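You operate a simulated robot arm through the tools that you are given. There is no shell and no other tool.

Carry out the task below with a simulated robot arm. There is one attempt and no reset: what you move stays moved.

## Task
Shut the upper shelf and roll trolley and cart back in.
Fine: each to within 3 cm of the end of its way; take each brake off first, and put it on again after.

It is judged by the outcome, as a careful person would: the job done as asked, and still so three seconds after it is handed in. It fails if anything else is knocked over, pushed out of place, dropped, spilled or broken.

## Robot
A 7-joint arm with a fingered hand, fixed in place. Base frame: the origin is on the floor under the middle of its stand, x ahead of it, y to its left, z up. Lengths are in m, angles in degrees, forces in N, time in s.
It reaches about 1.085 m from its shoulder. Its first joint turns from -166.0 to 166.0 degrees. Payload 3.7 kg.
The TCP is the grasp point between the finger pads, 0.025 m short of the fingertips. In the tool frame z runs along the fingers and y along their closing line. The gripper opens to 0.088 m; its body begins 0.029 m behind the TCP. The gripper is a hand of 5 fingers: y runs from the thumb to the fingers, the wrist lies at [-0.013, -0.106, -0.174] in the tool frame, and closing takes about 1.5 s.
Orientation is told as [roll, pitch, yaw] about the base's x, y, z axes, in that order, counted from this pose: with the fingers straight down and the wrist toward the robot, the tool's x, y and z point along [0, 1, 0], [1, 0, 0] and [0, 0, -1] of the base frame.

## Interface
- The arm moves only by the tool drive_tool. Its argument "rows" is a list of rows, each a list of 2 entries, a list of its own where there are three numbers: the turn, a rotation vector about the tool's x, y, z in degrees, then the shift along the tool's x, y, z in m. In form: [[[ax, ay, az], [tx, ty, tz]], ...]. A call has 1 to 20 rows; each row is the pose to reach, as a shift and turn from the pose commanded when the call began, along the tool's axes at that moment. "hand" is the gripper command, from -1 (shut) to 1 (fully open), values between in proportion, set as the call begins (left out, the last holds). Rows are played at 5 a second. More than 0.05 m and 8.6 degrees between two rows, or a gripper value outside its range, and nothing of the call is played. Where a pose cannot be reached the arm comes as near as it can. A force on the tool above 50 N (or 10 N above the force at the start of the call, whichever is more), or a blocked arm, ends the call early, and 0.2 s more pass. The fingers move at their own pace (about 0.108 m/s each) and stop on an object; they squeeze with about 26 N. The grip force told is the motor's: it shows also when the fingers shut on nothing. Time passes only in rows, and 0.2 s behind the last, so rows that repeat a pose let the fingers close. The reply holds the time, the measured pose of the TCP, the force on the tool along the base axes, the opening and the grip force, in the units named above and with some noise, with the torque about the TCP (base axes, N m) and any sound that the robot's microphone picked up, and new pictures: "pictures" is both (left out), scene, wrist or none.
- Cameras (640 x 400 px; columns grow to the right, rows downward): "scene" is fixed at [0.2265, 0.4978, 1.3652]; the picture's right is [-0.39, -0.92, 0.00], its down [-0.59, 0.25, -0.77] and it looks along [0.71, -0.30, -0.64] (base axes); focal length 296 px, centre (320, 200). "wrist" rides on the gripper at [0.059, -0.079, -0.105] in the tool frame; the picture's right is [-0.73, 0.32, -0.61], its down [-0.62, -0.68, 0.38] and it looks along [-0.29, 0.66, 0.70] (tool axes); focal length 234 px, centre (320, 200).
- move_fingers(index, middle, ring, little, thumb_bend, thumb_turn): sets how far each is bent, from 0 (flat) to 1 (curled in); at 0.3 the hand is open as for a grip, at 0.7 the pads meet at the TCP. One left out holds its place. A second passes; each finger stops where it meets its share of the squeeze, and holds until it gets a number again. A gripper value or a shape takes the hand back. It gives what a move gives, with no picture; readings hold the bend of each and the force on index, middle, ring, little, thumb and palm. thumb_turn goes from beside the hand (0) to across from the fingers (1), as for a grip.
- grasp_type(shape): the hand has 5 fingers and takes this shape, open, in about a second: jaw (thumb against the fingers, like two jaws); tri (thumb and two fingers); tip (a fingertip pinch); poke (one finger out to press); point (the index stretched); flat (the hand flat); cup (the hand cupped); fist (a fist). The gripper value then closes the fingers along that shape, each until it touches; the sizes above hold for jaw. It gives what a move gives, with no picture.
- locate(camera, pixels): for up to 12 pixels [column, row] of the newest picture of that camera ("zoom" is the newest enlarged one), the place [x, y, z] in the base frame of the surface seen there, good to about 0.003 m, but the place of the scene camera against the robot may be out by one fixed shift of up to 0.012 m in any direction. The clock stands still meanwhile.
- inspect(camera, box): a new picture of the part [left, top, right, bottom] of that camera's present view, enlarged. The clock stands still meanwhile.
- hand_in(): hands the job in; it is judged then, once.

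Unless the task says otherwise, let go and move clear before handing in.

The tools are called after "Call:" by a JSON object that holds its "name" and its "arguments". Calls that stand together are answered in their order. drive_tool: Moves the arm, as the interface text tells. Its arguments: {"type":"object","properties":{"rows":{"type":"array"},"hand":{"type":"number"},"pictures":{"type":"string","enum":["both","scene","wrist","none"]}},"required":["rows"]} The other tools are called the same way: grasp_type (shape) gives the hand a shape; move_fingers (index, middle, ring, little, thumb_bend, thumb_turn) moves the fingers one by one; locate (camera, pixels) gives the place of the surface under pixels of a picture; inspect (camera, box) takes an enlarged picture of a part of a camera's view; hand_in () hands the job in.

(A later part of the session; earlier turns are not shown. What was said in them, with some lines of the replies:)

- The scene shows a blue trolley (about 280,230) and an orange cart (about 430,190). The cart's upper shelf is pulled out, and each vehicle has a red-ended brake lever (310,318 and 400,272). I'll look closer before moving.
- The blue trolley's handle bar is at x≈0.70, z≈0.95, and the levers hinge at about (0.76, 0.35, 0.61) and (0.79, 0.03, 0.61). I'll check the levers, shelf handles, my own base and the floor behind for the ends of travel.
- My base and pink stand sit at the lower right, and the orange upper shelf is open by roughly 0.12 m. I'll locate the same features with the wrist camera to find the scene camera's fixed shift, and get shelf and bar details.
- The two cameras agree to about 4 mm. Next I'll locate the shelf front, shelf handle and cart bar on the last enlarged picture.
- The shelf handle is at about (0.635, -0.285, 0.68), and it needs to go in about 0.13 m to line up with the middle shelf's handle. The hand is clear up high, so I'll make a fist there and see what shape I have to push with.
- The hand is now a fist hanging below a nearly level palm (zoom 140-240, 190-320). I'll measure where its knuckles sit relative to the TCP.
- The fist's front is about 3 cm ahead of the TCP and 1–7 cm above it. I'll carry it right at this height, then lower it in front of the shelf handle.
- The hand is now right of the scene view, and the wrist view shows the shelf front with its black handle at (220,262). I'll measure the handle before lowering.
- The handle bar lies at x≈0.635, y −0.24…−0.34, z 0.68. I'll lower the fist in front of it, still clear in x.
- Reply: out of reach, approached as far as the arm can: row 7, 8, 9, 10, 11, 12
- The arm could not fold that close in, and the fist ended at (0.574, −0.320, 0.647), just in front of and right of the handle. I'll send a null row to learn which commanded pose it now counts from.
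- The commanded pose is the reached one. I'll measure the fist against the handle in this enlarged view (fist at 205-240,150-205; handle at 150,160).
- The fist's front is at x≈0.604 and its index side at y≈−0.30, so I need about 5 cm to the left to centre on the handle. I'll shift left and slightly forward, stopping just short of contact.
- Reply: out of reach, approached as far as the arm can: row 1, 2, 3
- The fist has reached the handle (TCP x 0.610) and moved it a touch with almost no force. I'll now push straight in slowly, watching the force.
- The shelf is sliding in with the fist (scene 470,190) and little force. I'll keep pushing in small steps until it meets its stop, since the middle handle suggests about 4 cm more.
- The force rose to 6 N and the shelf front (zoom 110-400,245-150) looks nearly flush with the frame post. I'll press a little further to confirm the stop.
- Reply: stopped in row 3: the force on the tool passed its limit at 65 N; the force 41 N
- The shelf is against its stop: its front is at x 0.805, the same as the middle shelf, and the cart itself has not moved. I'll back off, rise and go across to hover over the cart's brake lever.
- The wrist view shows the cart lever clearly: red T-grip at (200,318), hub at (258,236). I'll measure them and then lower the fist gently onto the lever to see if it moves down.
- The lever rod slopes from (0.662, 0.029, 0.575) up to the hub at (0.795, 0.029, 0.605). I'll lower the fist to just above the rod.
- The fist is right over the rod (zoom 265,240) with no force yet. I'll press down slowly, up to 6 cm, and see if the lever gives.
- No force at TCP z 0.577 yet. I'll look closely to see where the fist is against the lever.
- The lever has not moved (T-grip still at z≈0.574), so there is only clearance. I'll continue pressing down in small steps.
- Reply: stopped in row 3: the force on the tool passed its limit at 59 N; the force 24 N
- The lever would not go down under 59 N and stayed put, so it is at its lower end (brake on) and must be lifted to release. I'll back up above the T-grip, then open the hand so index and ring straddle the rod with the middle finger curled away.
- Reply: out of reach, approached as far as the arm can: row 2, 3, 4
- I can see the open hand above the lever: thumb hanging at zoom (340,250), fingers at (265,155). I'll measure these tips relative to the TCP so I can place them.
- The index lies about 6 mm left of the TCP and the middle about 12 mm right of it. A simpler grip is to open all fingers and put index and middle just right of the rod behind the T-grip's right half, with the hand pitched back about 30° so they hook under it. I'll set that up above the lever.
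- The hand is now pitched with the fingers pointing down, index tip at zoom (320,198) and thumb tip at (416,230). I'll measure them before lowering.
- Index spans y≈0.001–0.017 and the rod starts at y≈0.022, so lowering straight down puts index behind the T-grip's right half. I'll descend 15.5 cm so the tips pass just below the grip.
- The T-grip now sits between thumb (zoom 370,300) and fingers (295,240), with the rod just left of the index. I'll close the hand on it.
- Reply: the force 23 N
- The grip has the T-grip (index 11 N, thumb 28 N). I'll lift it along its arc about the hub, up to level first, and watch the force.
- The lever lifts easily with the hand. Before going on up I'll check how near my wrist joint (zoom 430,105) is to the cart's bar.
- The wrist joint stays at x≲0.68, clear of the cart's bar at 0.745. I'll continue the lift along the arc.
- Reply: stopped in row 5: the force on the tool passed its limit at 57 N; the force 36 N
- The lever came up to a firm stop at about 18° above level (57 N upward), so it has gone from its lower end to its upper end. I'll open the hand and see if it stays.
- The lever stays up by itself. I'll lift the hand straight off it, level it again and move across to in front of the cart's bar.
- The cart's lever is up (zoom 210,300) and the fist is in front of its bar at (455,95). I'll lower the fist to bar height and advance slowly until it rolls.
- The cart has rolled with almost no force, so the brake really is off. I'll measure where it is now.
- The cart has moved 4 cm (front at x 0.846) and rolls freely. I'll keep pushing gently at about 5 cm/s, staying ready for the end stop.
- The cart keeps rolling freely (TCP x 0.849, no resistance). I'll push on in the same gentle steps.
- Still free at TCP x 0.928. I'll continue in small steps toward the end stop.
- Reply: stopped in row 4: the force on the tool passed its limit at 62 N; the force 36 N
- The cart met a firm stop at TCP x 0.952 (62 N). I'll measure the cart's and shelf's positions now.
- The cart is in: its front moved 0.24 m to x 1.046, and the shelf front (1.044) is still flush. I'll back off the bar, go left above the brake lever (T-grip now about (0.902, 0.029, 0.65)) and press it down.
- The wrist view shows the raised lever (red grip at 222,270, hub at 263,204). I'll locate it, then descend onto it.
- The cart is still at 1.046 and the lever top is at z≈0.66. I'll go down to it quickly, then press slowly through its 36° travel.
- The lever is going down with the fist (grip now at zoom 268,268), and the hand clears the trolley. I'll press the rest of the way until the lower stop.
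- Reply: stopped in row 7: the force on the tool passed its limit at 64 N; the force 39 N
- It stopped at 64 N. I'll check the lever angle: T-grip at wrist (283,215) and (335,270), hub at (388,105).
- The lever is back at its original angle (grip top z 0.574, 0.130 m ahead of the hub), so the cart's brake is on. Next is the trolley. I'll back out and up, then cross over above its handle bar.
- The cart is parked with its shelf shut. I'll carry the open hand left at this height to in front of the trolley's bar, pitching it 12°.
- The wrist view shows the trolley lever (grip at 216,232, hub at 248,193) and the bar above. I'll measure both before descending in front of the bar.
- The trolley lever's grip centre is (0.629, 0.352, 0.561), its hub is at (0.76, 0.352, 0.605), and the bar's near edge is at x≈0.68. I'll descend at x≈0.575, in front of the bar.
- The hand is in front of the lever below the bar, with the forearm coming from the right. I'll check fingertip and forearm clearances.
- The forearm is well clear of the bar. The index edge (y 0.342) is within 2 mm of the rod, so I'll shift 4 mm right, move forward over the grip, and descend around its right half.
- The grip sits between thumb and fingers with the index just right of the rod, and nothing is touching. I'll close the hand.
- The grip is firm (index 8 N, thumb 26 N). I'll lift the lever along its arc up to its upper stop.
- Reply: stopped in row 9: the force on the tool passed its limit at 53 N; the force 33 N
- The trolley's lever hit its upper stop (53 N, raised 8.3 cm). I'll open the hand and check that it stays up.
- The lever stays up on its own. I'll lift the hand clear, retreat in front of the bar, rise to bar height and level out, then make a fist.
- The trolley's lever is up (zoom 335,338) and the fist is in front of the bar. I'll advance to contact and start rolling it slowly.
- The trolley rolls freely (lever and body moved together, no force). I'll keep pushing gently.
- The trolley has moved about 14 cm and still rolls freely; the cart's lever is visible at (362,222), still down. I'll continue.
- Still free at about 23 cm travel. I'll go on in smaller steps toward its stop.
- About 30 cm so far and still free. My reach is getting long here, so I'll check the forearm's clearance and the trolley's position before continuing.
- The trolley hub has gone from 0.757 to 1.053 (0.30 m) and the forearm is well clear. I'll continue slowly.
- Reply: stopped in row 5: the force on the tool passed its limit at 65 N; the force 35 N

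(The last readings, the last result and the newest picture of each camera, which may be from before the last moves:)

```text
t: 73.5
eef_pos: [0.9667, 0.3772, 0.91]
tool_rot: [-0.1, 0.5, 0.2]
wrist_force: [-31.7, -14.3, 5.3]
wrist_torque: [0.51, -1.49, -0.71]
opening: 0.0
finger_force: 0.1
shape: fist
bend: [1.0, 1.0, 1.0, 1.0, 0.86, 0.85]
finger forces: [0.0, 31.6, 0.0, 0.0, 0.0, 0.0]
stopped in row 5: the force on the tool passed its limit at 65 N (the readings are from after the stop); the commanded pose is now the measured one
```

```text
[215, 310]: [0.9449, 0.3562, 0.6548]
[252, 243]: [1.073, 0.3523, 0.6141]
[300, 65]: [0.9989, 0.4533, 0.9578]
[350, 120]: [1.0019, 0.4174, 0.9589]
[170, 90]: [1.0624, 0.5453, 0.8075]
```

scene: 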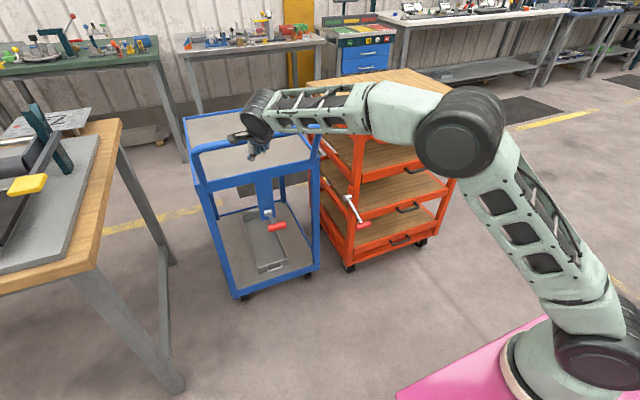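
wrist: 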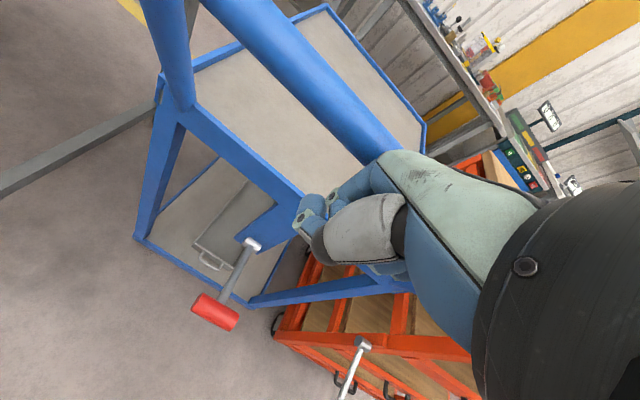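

The trolley hit a firm stop (65 N) with its hub at x 1.073, 0.316 m of travel. I'll back off the bar, come down in front of it and line up above its lever (T-grip about (0.945, 0.352, 0.648)).

Call:
{"name": "drive_tool", "arguments": {"rows": [[[0, 0, 0], [0, -0.03, 0]], [[0, 0, 0], [-0.003, -0.07, 0]], [[0, 0, 0], [-0.006, -0.08, 0.04]], [[0, 0, 0], [-0.006, -0.08, 0.085]], [[0, 0, 0], [-0.006, -0.08, 0.13]], [[0, 0, 0], [-0.006, -0.08, 0.17]], [[0, 0, 0], [-0.006, -0.075, 0.195]]]}}

Call:
{"name": "inspect", "arguments": {"camera": "scene", "box": [180, 80, 400, 310]}}

```text
t: 75.1
eef_pos: [0.8898, 0.3701, 0.7135]
tool_rot: [0.0, 0.5, 0.2]
wrist_force: [0.2, -0.5, 0.2]
wrist_torque: [0.0, 0.01, -0.03]
opening: 0.0002
finger_force: 0.1
shape: fist
bend: [1.0, 1.0, 1.0, 1.0, 0.86, 0.85]
finger forces: [0.0, 0.0, 0.0, 0.1, 0.0, 0.1]
```

scene: 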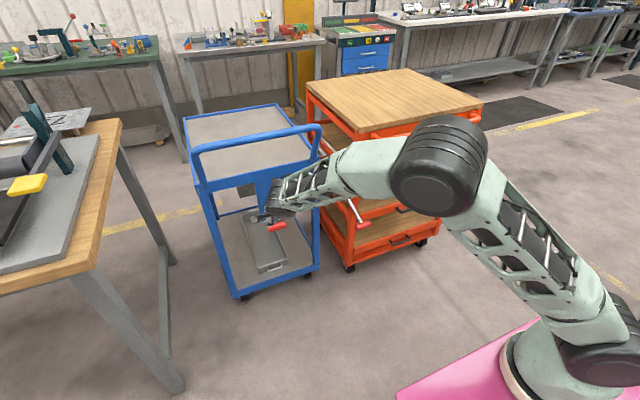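
wrist: 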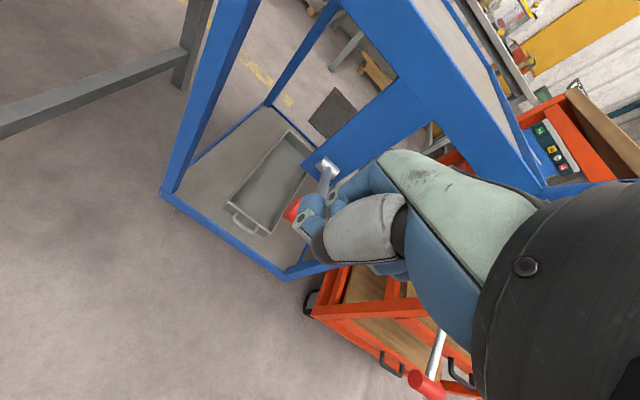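

```text
1.74 times, centred on (290, 195) of scene
```

zoom: 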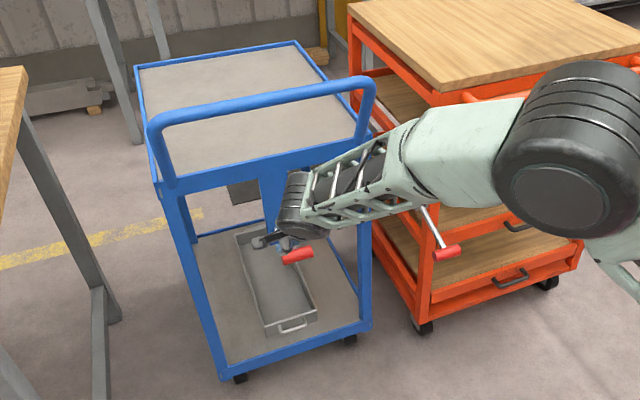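

The hand is in front of the trolley lever, below the bar, with the red grip at zoom (298,255). I'll verify the lever and forearm positions before pressing.

Call:
{"name": "locate", "arguments": {"camera": "zoom", "pixels": [[298, 255], [310, 250], [285, 258], [300, 205], [350, 190], [400, 160], [372, 110], [250, 100], [262, 243], [365, 240]]}}

Call:
{"name": "locate", "arguments": {"camera": "wrist", "pixels": [[292, 208], [328, 165], [325, 185], [430, 385], [440, 340]]}}

```text
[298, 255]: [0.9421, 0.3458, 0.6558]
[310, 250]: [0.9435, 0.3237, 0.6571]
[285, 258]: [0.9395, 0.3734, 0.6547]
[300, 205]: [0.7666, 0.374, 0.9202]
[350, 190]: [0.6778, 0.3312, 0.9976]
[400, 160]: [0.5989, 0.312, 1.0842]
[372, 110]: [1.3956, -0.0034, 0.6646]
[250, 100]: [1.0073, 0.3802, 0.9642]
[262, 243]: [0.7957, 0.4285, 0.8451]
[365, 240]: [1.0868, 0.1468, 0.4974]
```

```text
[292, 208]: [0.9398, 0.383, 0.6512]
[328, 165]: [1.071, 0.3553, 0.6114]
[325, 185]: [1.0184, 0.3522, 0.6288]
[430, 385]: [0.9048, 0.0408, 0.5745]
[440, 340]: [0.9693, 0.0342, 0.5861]
```

The grip is at (0.943, 0.35), top z 0.657, and everything is clear. I'll move forward 4.5 cm over it and press down to its lower stop.

Call:
{"name": "drive_tool", "arguments": {"rows": [[[0, 0, 0], [0, 0.025, 0]], [[0, 0, 0], [0, 0.045, 0]], [[0, 0, 0], [0, 0.045, 0.03]], [[0, 0, 0], [0, 0.045, 0.055]], [[0, 0, 0], [0, 0.045, 0.068]], [[0, 0, 0], [0, 0.045, 0.08]], [[0, 0, 0], [0, 0.045, 0.092]], [[0, 0, 0], [0, 0.045, 0.104]], [[0, 0, 0], [0, 0.045, 0.114]], [[0, 0, 0], [0, 0.045, 0.124]], [[0, 0, 0], [0, 0.045, 0.132]], [[0, 0, 0], [0, 0.045, 0.14]], [[0, 0, 0], [0, 0.045, 0.148]], [[0, 0, 0], [0, 0.045, 0.156]]]}}

Call:
{"name": "inspect", "arguments": {"camera": "scene", "box": [220, 180, 340, 290]}}

```text
t: 78.1
eef_pos: [0.9389, 0.3734, 0.5639]
tool_rot: [0.1, -0.1, 0.3]
wrist_force: [9.2, -3.1, 40.7]
wrist_torque: [-0.35, -0.39, 0.09]
opening: 0.0
finger_force: 0.0
shape: fist
bend: [1.0, 1.0, 1.0, 1.0, 0.86, 0.85]
finger forces: [0.0, 41.6, 0.1, 0.0, 0.0, 0.1]
```

scene: 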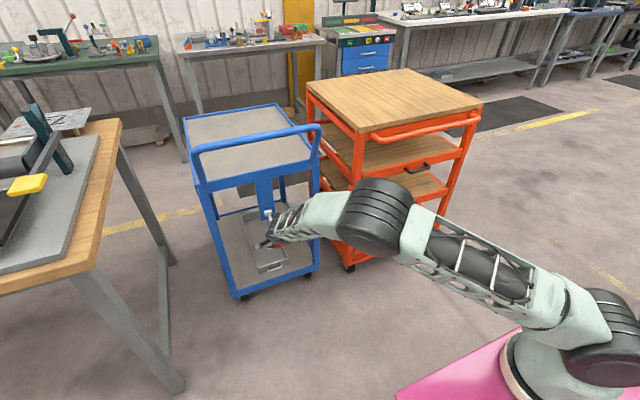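
wrist: 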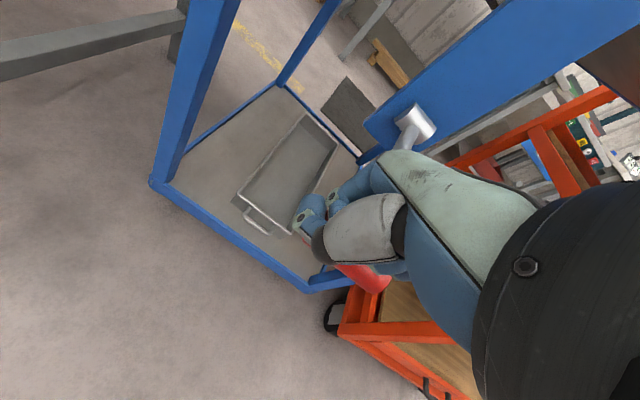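

```text
3.64 times, centred on (280, 235) of scene
```

zoom: 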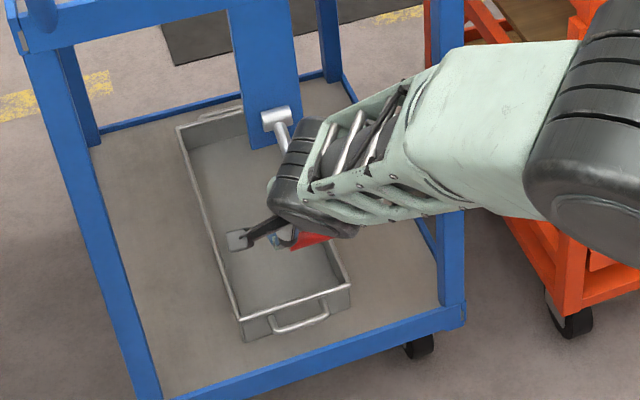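

The reading is 41 N against the stop at TCP z 0.564, the same level as the cart's lever end. I'll rise off it, retreat clear of the bar and check the lever's angle.

Call:
{"name": "drive_tool", "arguments": {"rows": [[[0, 0, 0], [0, 0, -0.03]], [[0, 0, 0], [0, 0, -0.07]], [[0, 0, 0], [0, -0.02, -0.11]], [[0, 0, 0], [0, -0.06, -0.13]]]}}

Call:
{"name": "inspect", "arguments": {"camera": "scene", "box": [180, 80, 400, 310]}}

Call:
{"name": "inspect", "arguments": {"camera": "wrist", "box": [200, 120, 400, 300]}}

```text
t: 79.1
eef_pos: [0.875, 0.3714, 0.6871]
tool_rot: [-0.2, 0.6, 0.3]
wrist_force: [-0.1, -0.6, -0.5]
wrist_torque: [0.01, -0.01, 0.03]
opening: 0.0002
finger_force: 0.0
shape: fist
bend: [1.0, 1.0, 1.0, 1.0, 0.86, 0.85]
finger forces: [0.0, 0.1, 0.1, 0.1, 0.1, 0.0]
```

scene: 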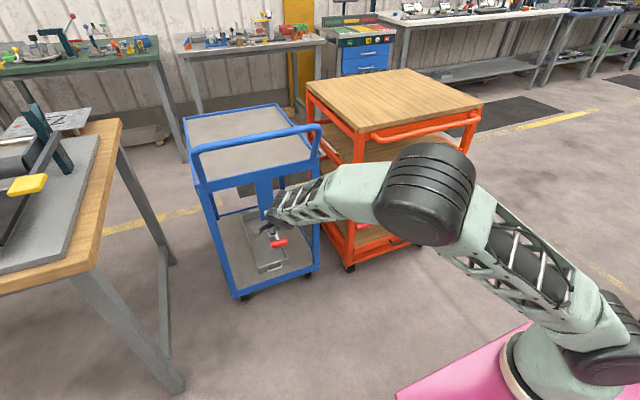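
wrist: 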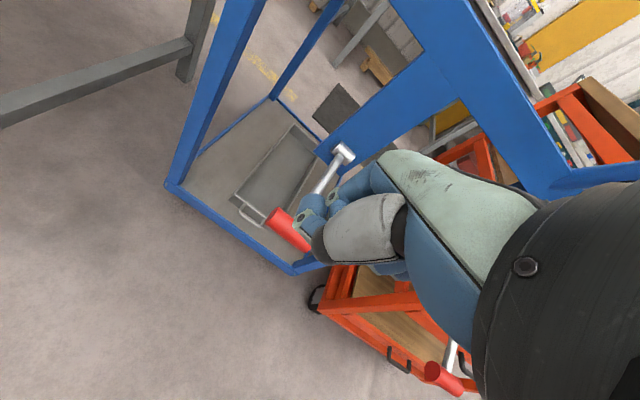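

```text
1.74 times, centred on (290, 195) of scene
```

zoom: 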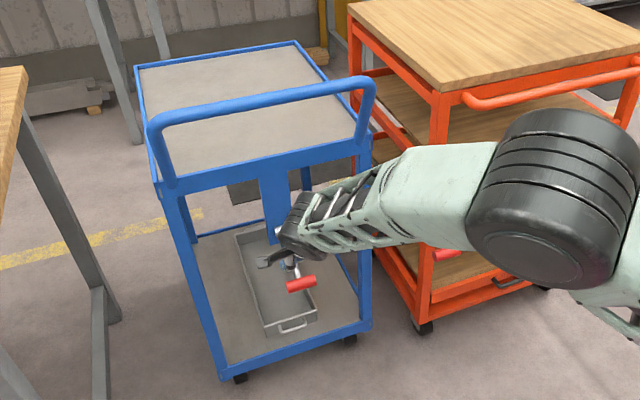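

```text
2.22 times, centred on (300, 210) of wrist
```

zoom: 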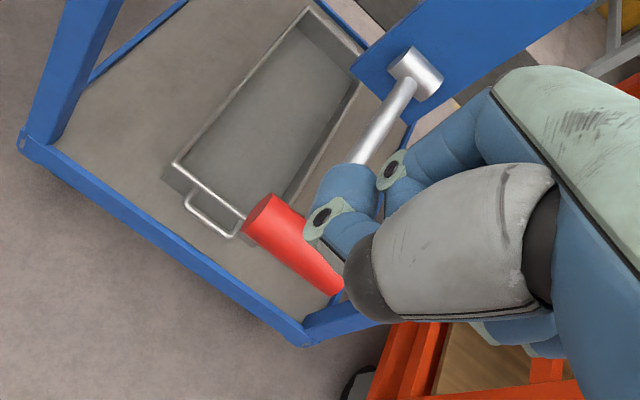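

Call:
{"name": "locate", "arguments": {"camera": "wrist", "pixels": [[280, 218], [290, 235], [342, 150], [330, 170], [435, 372], [447, 380], [452, 350]]}}

Call:
{"name": "locate", "arguments": {"camera": "scene", "pixels": [[279, 243], [285, 241], [273, 244], [362, 224], [345, 130], [420, 130], [350, 195], [250, 140], [320, 170], [190, 160]]}}

```text
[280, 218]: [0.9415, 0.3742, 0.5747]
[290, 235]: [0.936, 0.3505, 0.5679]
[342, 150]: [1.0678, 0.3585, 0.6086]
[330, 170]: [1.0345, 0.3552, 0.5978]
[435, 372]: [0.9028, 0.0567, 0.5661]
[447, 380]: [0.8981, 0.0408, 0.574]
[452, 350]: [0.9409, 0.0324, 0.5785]
```

```text
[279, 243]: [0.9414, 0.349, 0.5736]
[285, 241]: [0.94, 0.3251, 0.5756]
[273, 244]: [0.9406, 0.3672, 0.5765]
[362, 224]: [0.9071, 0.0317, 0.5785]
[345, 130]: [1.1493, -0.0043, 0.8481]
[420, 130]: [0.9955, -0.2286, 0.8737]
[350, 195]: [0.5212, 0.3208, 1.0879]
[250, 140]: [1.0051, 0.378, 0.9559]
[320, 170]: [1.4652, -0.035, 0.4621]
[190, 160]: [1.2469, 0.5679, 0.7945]
```

Both levers are at their original down angle (grip tops z 0.574 on the trolley and 0.574–0.578 on the cart). The trolley hub is still at about 1.07. I'll withdraw to the starting pose, clear of everything.

Call:
{"name": "drive_tool", "arguments": {"rows": [[[0, 0, 0], [0, -0.03, -0.03]], [[0, 0, 0], [0, -0.06, -0.065]], [[0, 0, 0], [0, -0.09, -0.1]], [[0, 0, 0], [-0.01, -0.12, -0.135]], [[0, 0, 0], [-0.02, -0.15, -0.17]], [[0, 0, 0], [-0.03, -0.18, -0.205]], [[0, 0, 0], [-0.04, -0.21, -0.24]], [[0, 0, 0], [-0.05, -0.24, -0.275]], [[0, 0, 0], [-0.06, -0.27, -0.31]], [[0, 0, 0], [-0.08, -0.29, -0.35]], [[0, 0, 0], [-0.1, -0.3, -0.39]], [[0, 0, 0], [-0.12, -0.31, -0.43]], [[0, 0, 0], [-0.13, -0.31, -0.465]]]}}

Call:
{"name": "inspect", "arguments": {"camera": "scene", "box": [180, 80, 500, 310]}}

Call:
{"name": "inspect", "arguments": {"camera": "wrist", "box": [60, 0, 460, 300]}}

```text
t: 81.9
eef_pos: [0.5723, 0.242, 1.1587]
tool_rot: [-0.2, 0.6, 0.3]
wrist_force: [-0.3, 0.4, 0.2]
wrist_torque: [-0.01, 0.04, 0.0]
opening: 0.0
finger_force: 0.1
shape: fist
bend: [1.0, 1.0, 1.0, 1.0, 0.86, 0.85]
finger forces: [0.0, 0.0, 0.0, 0.0, 0.1, 0.0]
```

scene: 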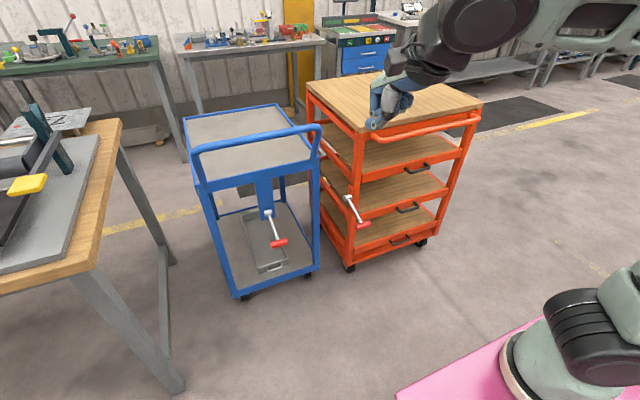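
wrist: 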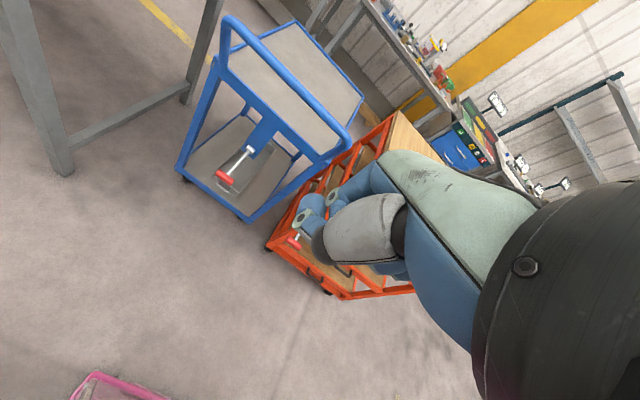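

```text
1.74 times, centred on (340, 195) of scene
```

zoom: 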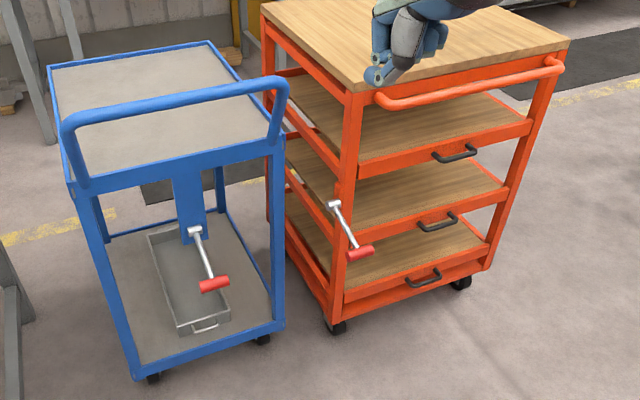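

```text
1.33 times, centred on (260, 150) of wrist
```

zoom: 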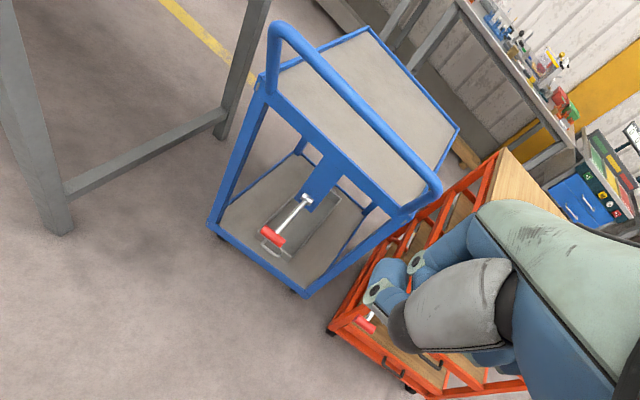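

Both vehicles stand parked with levers down, and the shelf is flush. I'll do a last position check of trolley, cart, shelf and levers.

Call:
{"name": "locate", "arguments": {"camera": "scene", "pixels": [[351, 136], [364, 134], [390, 180], [420, 172], [420, 205], [362, 224], [346, 198], [279, 243], [268, 213], [250, 140], [205, 190], [410, 240]]}}

Call:
{"name": "locate", "arguments": {"camera": "wrist", "pixels": [[225, 178], [248, 152], [295, 241], [280, 75], [300, 95]]}}

```text
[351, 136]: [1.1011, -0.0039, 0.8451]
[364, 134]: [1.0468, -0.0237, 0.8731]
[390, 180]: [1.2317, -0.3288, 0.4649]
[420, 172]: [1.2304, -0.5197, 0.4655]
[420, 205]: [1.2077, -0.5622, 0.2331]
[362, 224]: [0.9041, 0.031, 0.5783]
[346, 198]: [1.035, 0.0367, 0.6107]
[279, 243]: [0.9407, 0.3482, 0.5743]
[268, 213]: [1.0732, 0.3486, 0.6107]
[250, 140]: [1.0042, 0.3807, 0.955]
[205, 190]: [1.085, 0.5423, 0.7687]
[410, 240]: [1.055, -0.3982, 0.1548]
```

```text
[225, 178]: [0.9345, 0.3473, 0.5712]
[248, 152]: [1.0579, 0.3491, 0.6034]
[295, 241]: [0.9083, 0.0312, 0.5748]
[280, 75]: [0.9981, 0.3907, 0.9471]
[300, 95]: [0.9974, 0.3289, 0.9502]
```

Cart front is at 1.047, and the hubs at 1.035 (cart) and 1.073 (trolley) are unchanged since the stops. I'll do one last check of the upper shelf's front face against the other shelves.

Call:
{"name": "inspect", "arguments": {"camera": "scene", "box": [340, 100, 490, 280]}}

```text
2.22 times, centred on (415, 190) of scene
```

zoom: 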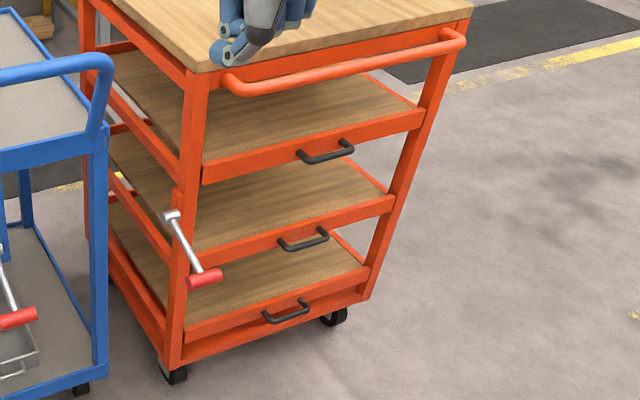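

Call:
{"name": "locate", "arguments": {"camera": "zoom", "pixels": [[230, 170], [270, 158], [390, 125], [230, 250], [350, 215], [230, 330], [340, 295], [325, 155], [305, 243]]}}

```text
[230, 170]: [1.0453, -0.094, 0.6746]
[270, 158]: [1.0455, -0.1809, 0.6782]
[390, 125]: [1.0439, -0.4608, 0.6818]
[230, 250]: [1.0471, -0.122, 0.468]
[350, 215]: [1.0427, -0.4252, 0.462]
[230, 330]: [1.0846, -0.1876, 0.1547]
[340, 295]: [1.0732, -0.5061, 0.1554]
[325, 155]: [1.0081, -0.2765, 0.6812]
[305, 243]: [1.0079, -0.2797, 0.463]
```

The upper shelf's front (x 1.045) is flush with the middle shelf (1.045–1.047). Both vehicles are at their stops with brake levers down, and the hand is clear, so I'm handing in.

Call:
{"name": "hand_in", "arguments": {}}

```text
The job is handed in.
```

The upper shelf is shut, and the trolley and cart are both rolled in to their end stops with their brakes back on. I've handed the job in but have no verdict back yet.

| Item | What was done | Last measured |
|---|---|---|
| Upper shelf | Pushed in until it met its stop | Front at x ≈ 1.045, level with the middle shelf |
| Cart | Lever lifted, rolled in 0.24 m to a firm stop, lever pressed down again | Front at x ≈ 1.047, not moved since |
| Trolley | Lever lifted, rolled in about 0.32 m to a firm stop, lever pressed down again | Lever hub at x ≈ 1.07, not moved since |

- **Brakes:** both levers are back at the angle they started from. I took "lever down" to mean brake on, because they started down and both vehicles rolled freely once the levers were up. I didn't push against either brake afterwards to test it.
- **Surroundings:** nothing else was knocked or shifted that I could see, and the tray on the trolley's lower shelf kept its place. The hand is clear, back near its starting position.
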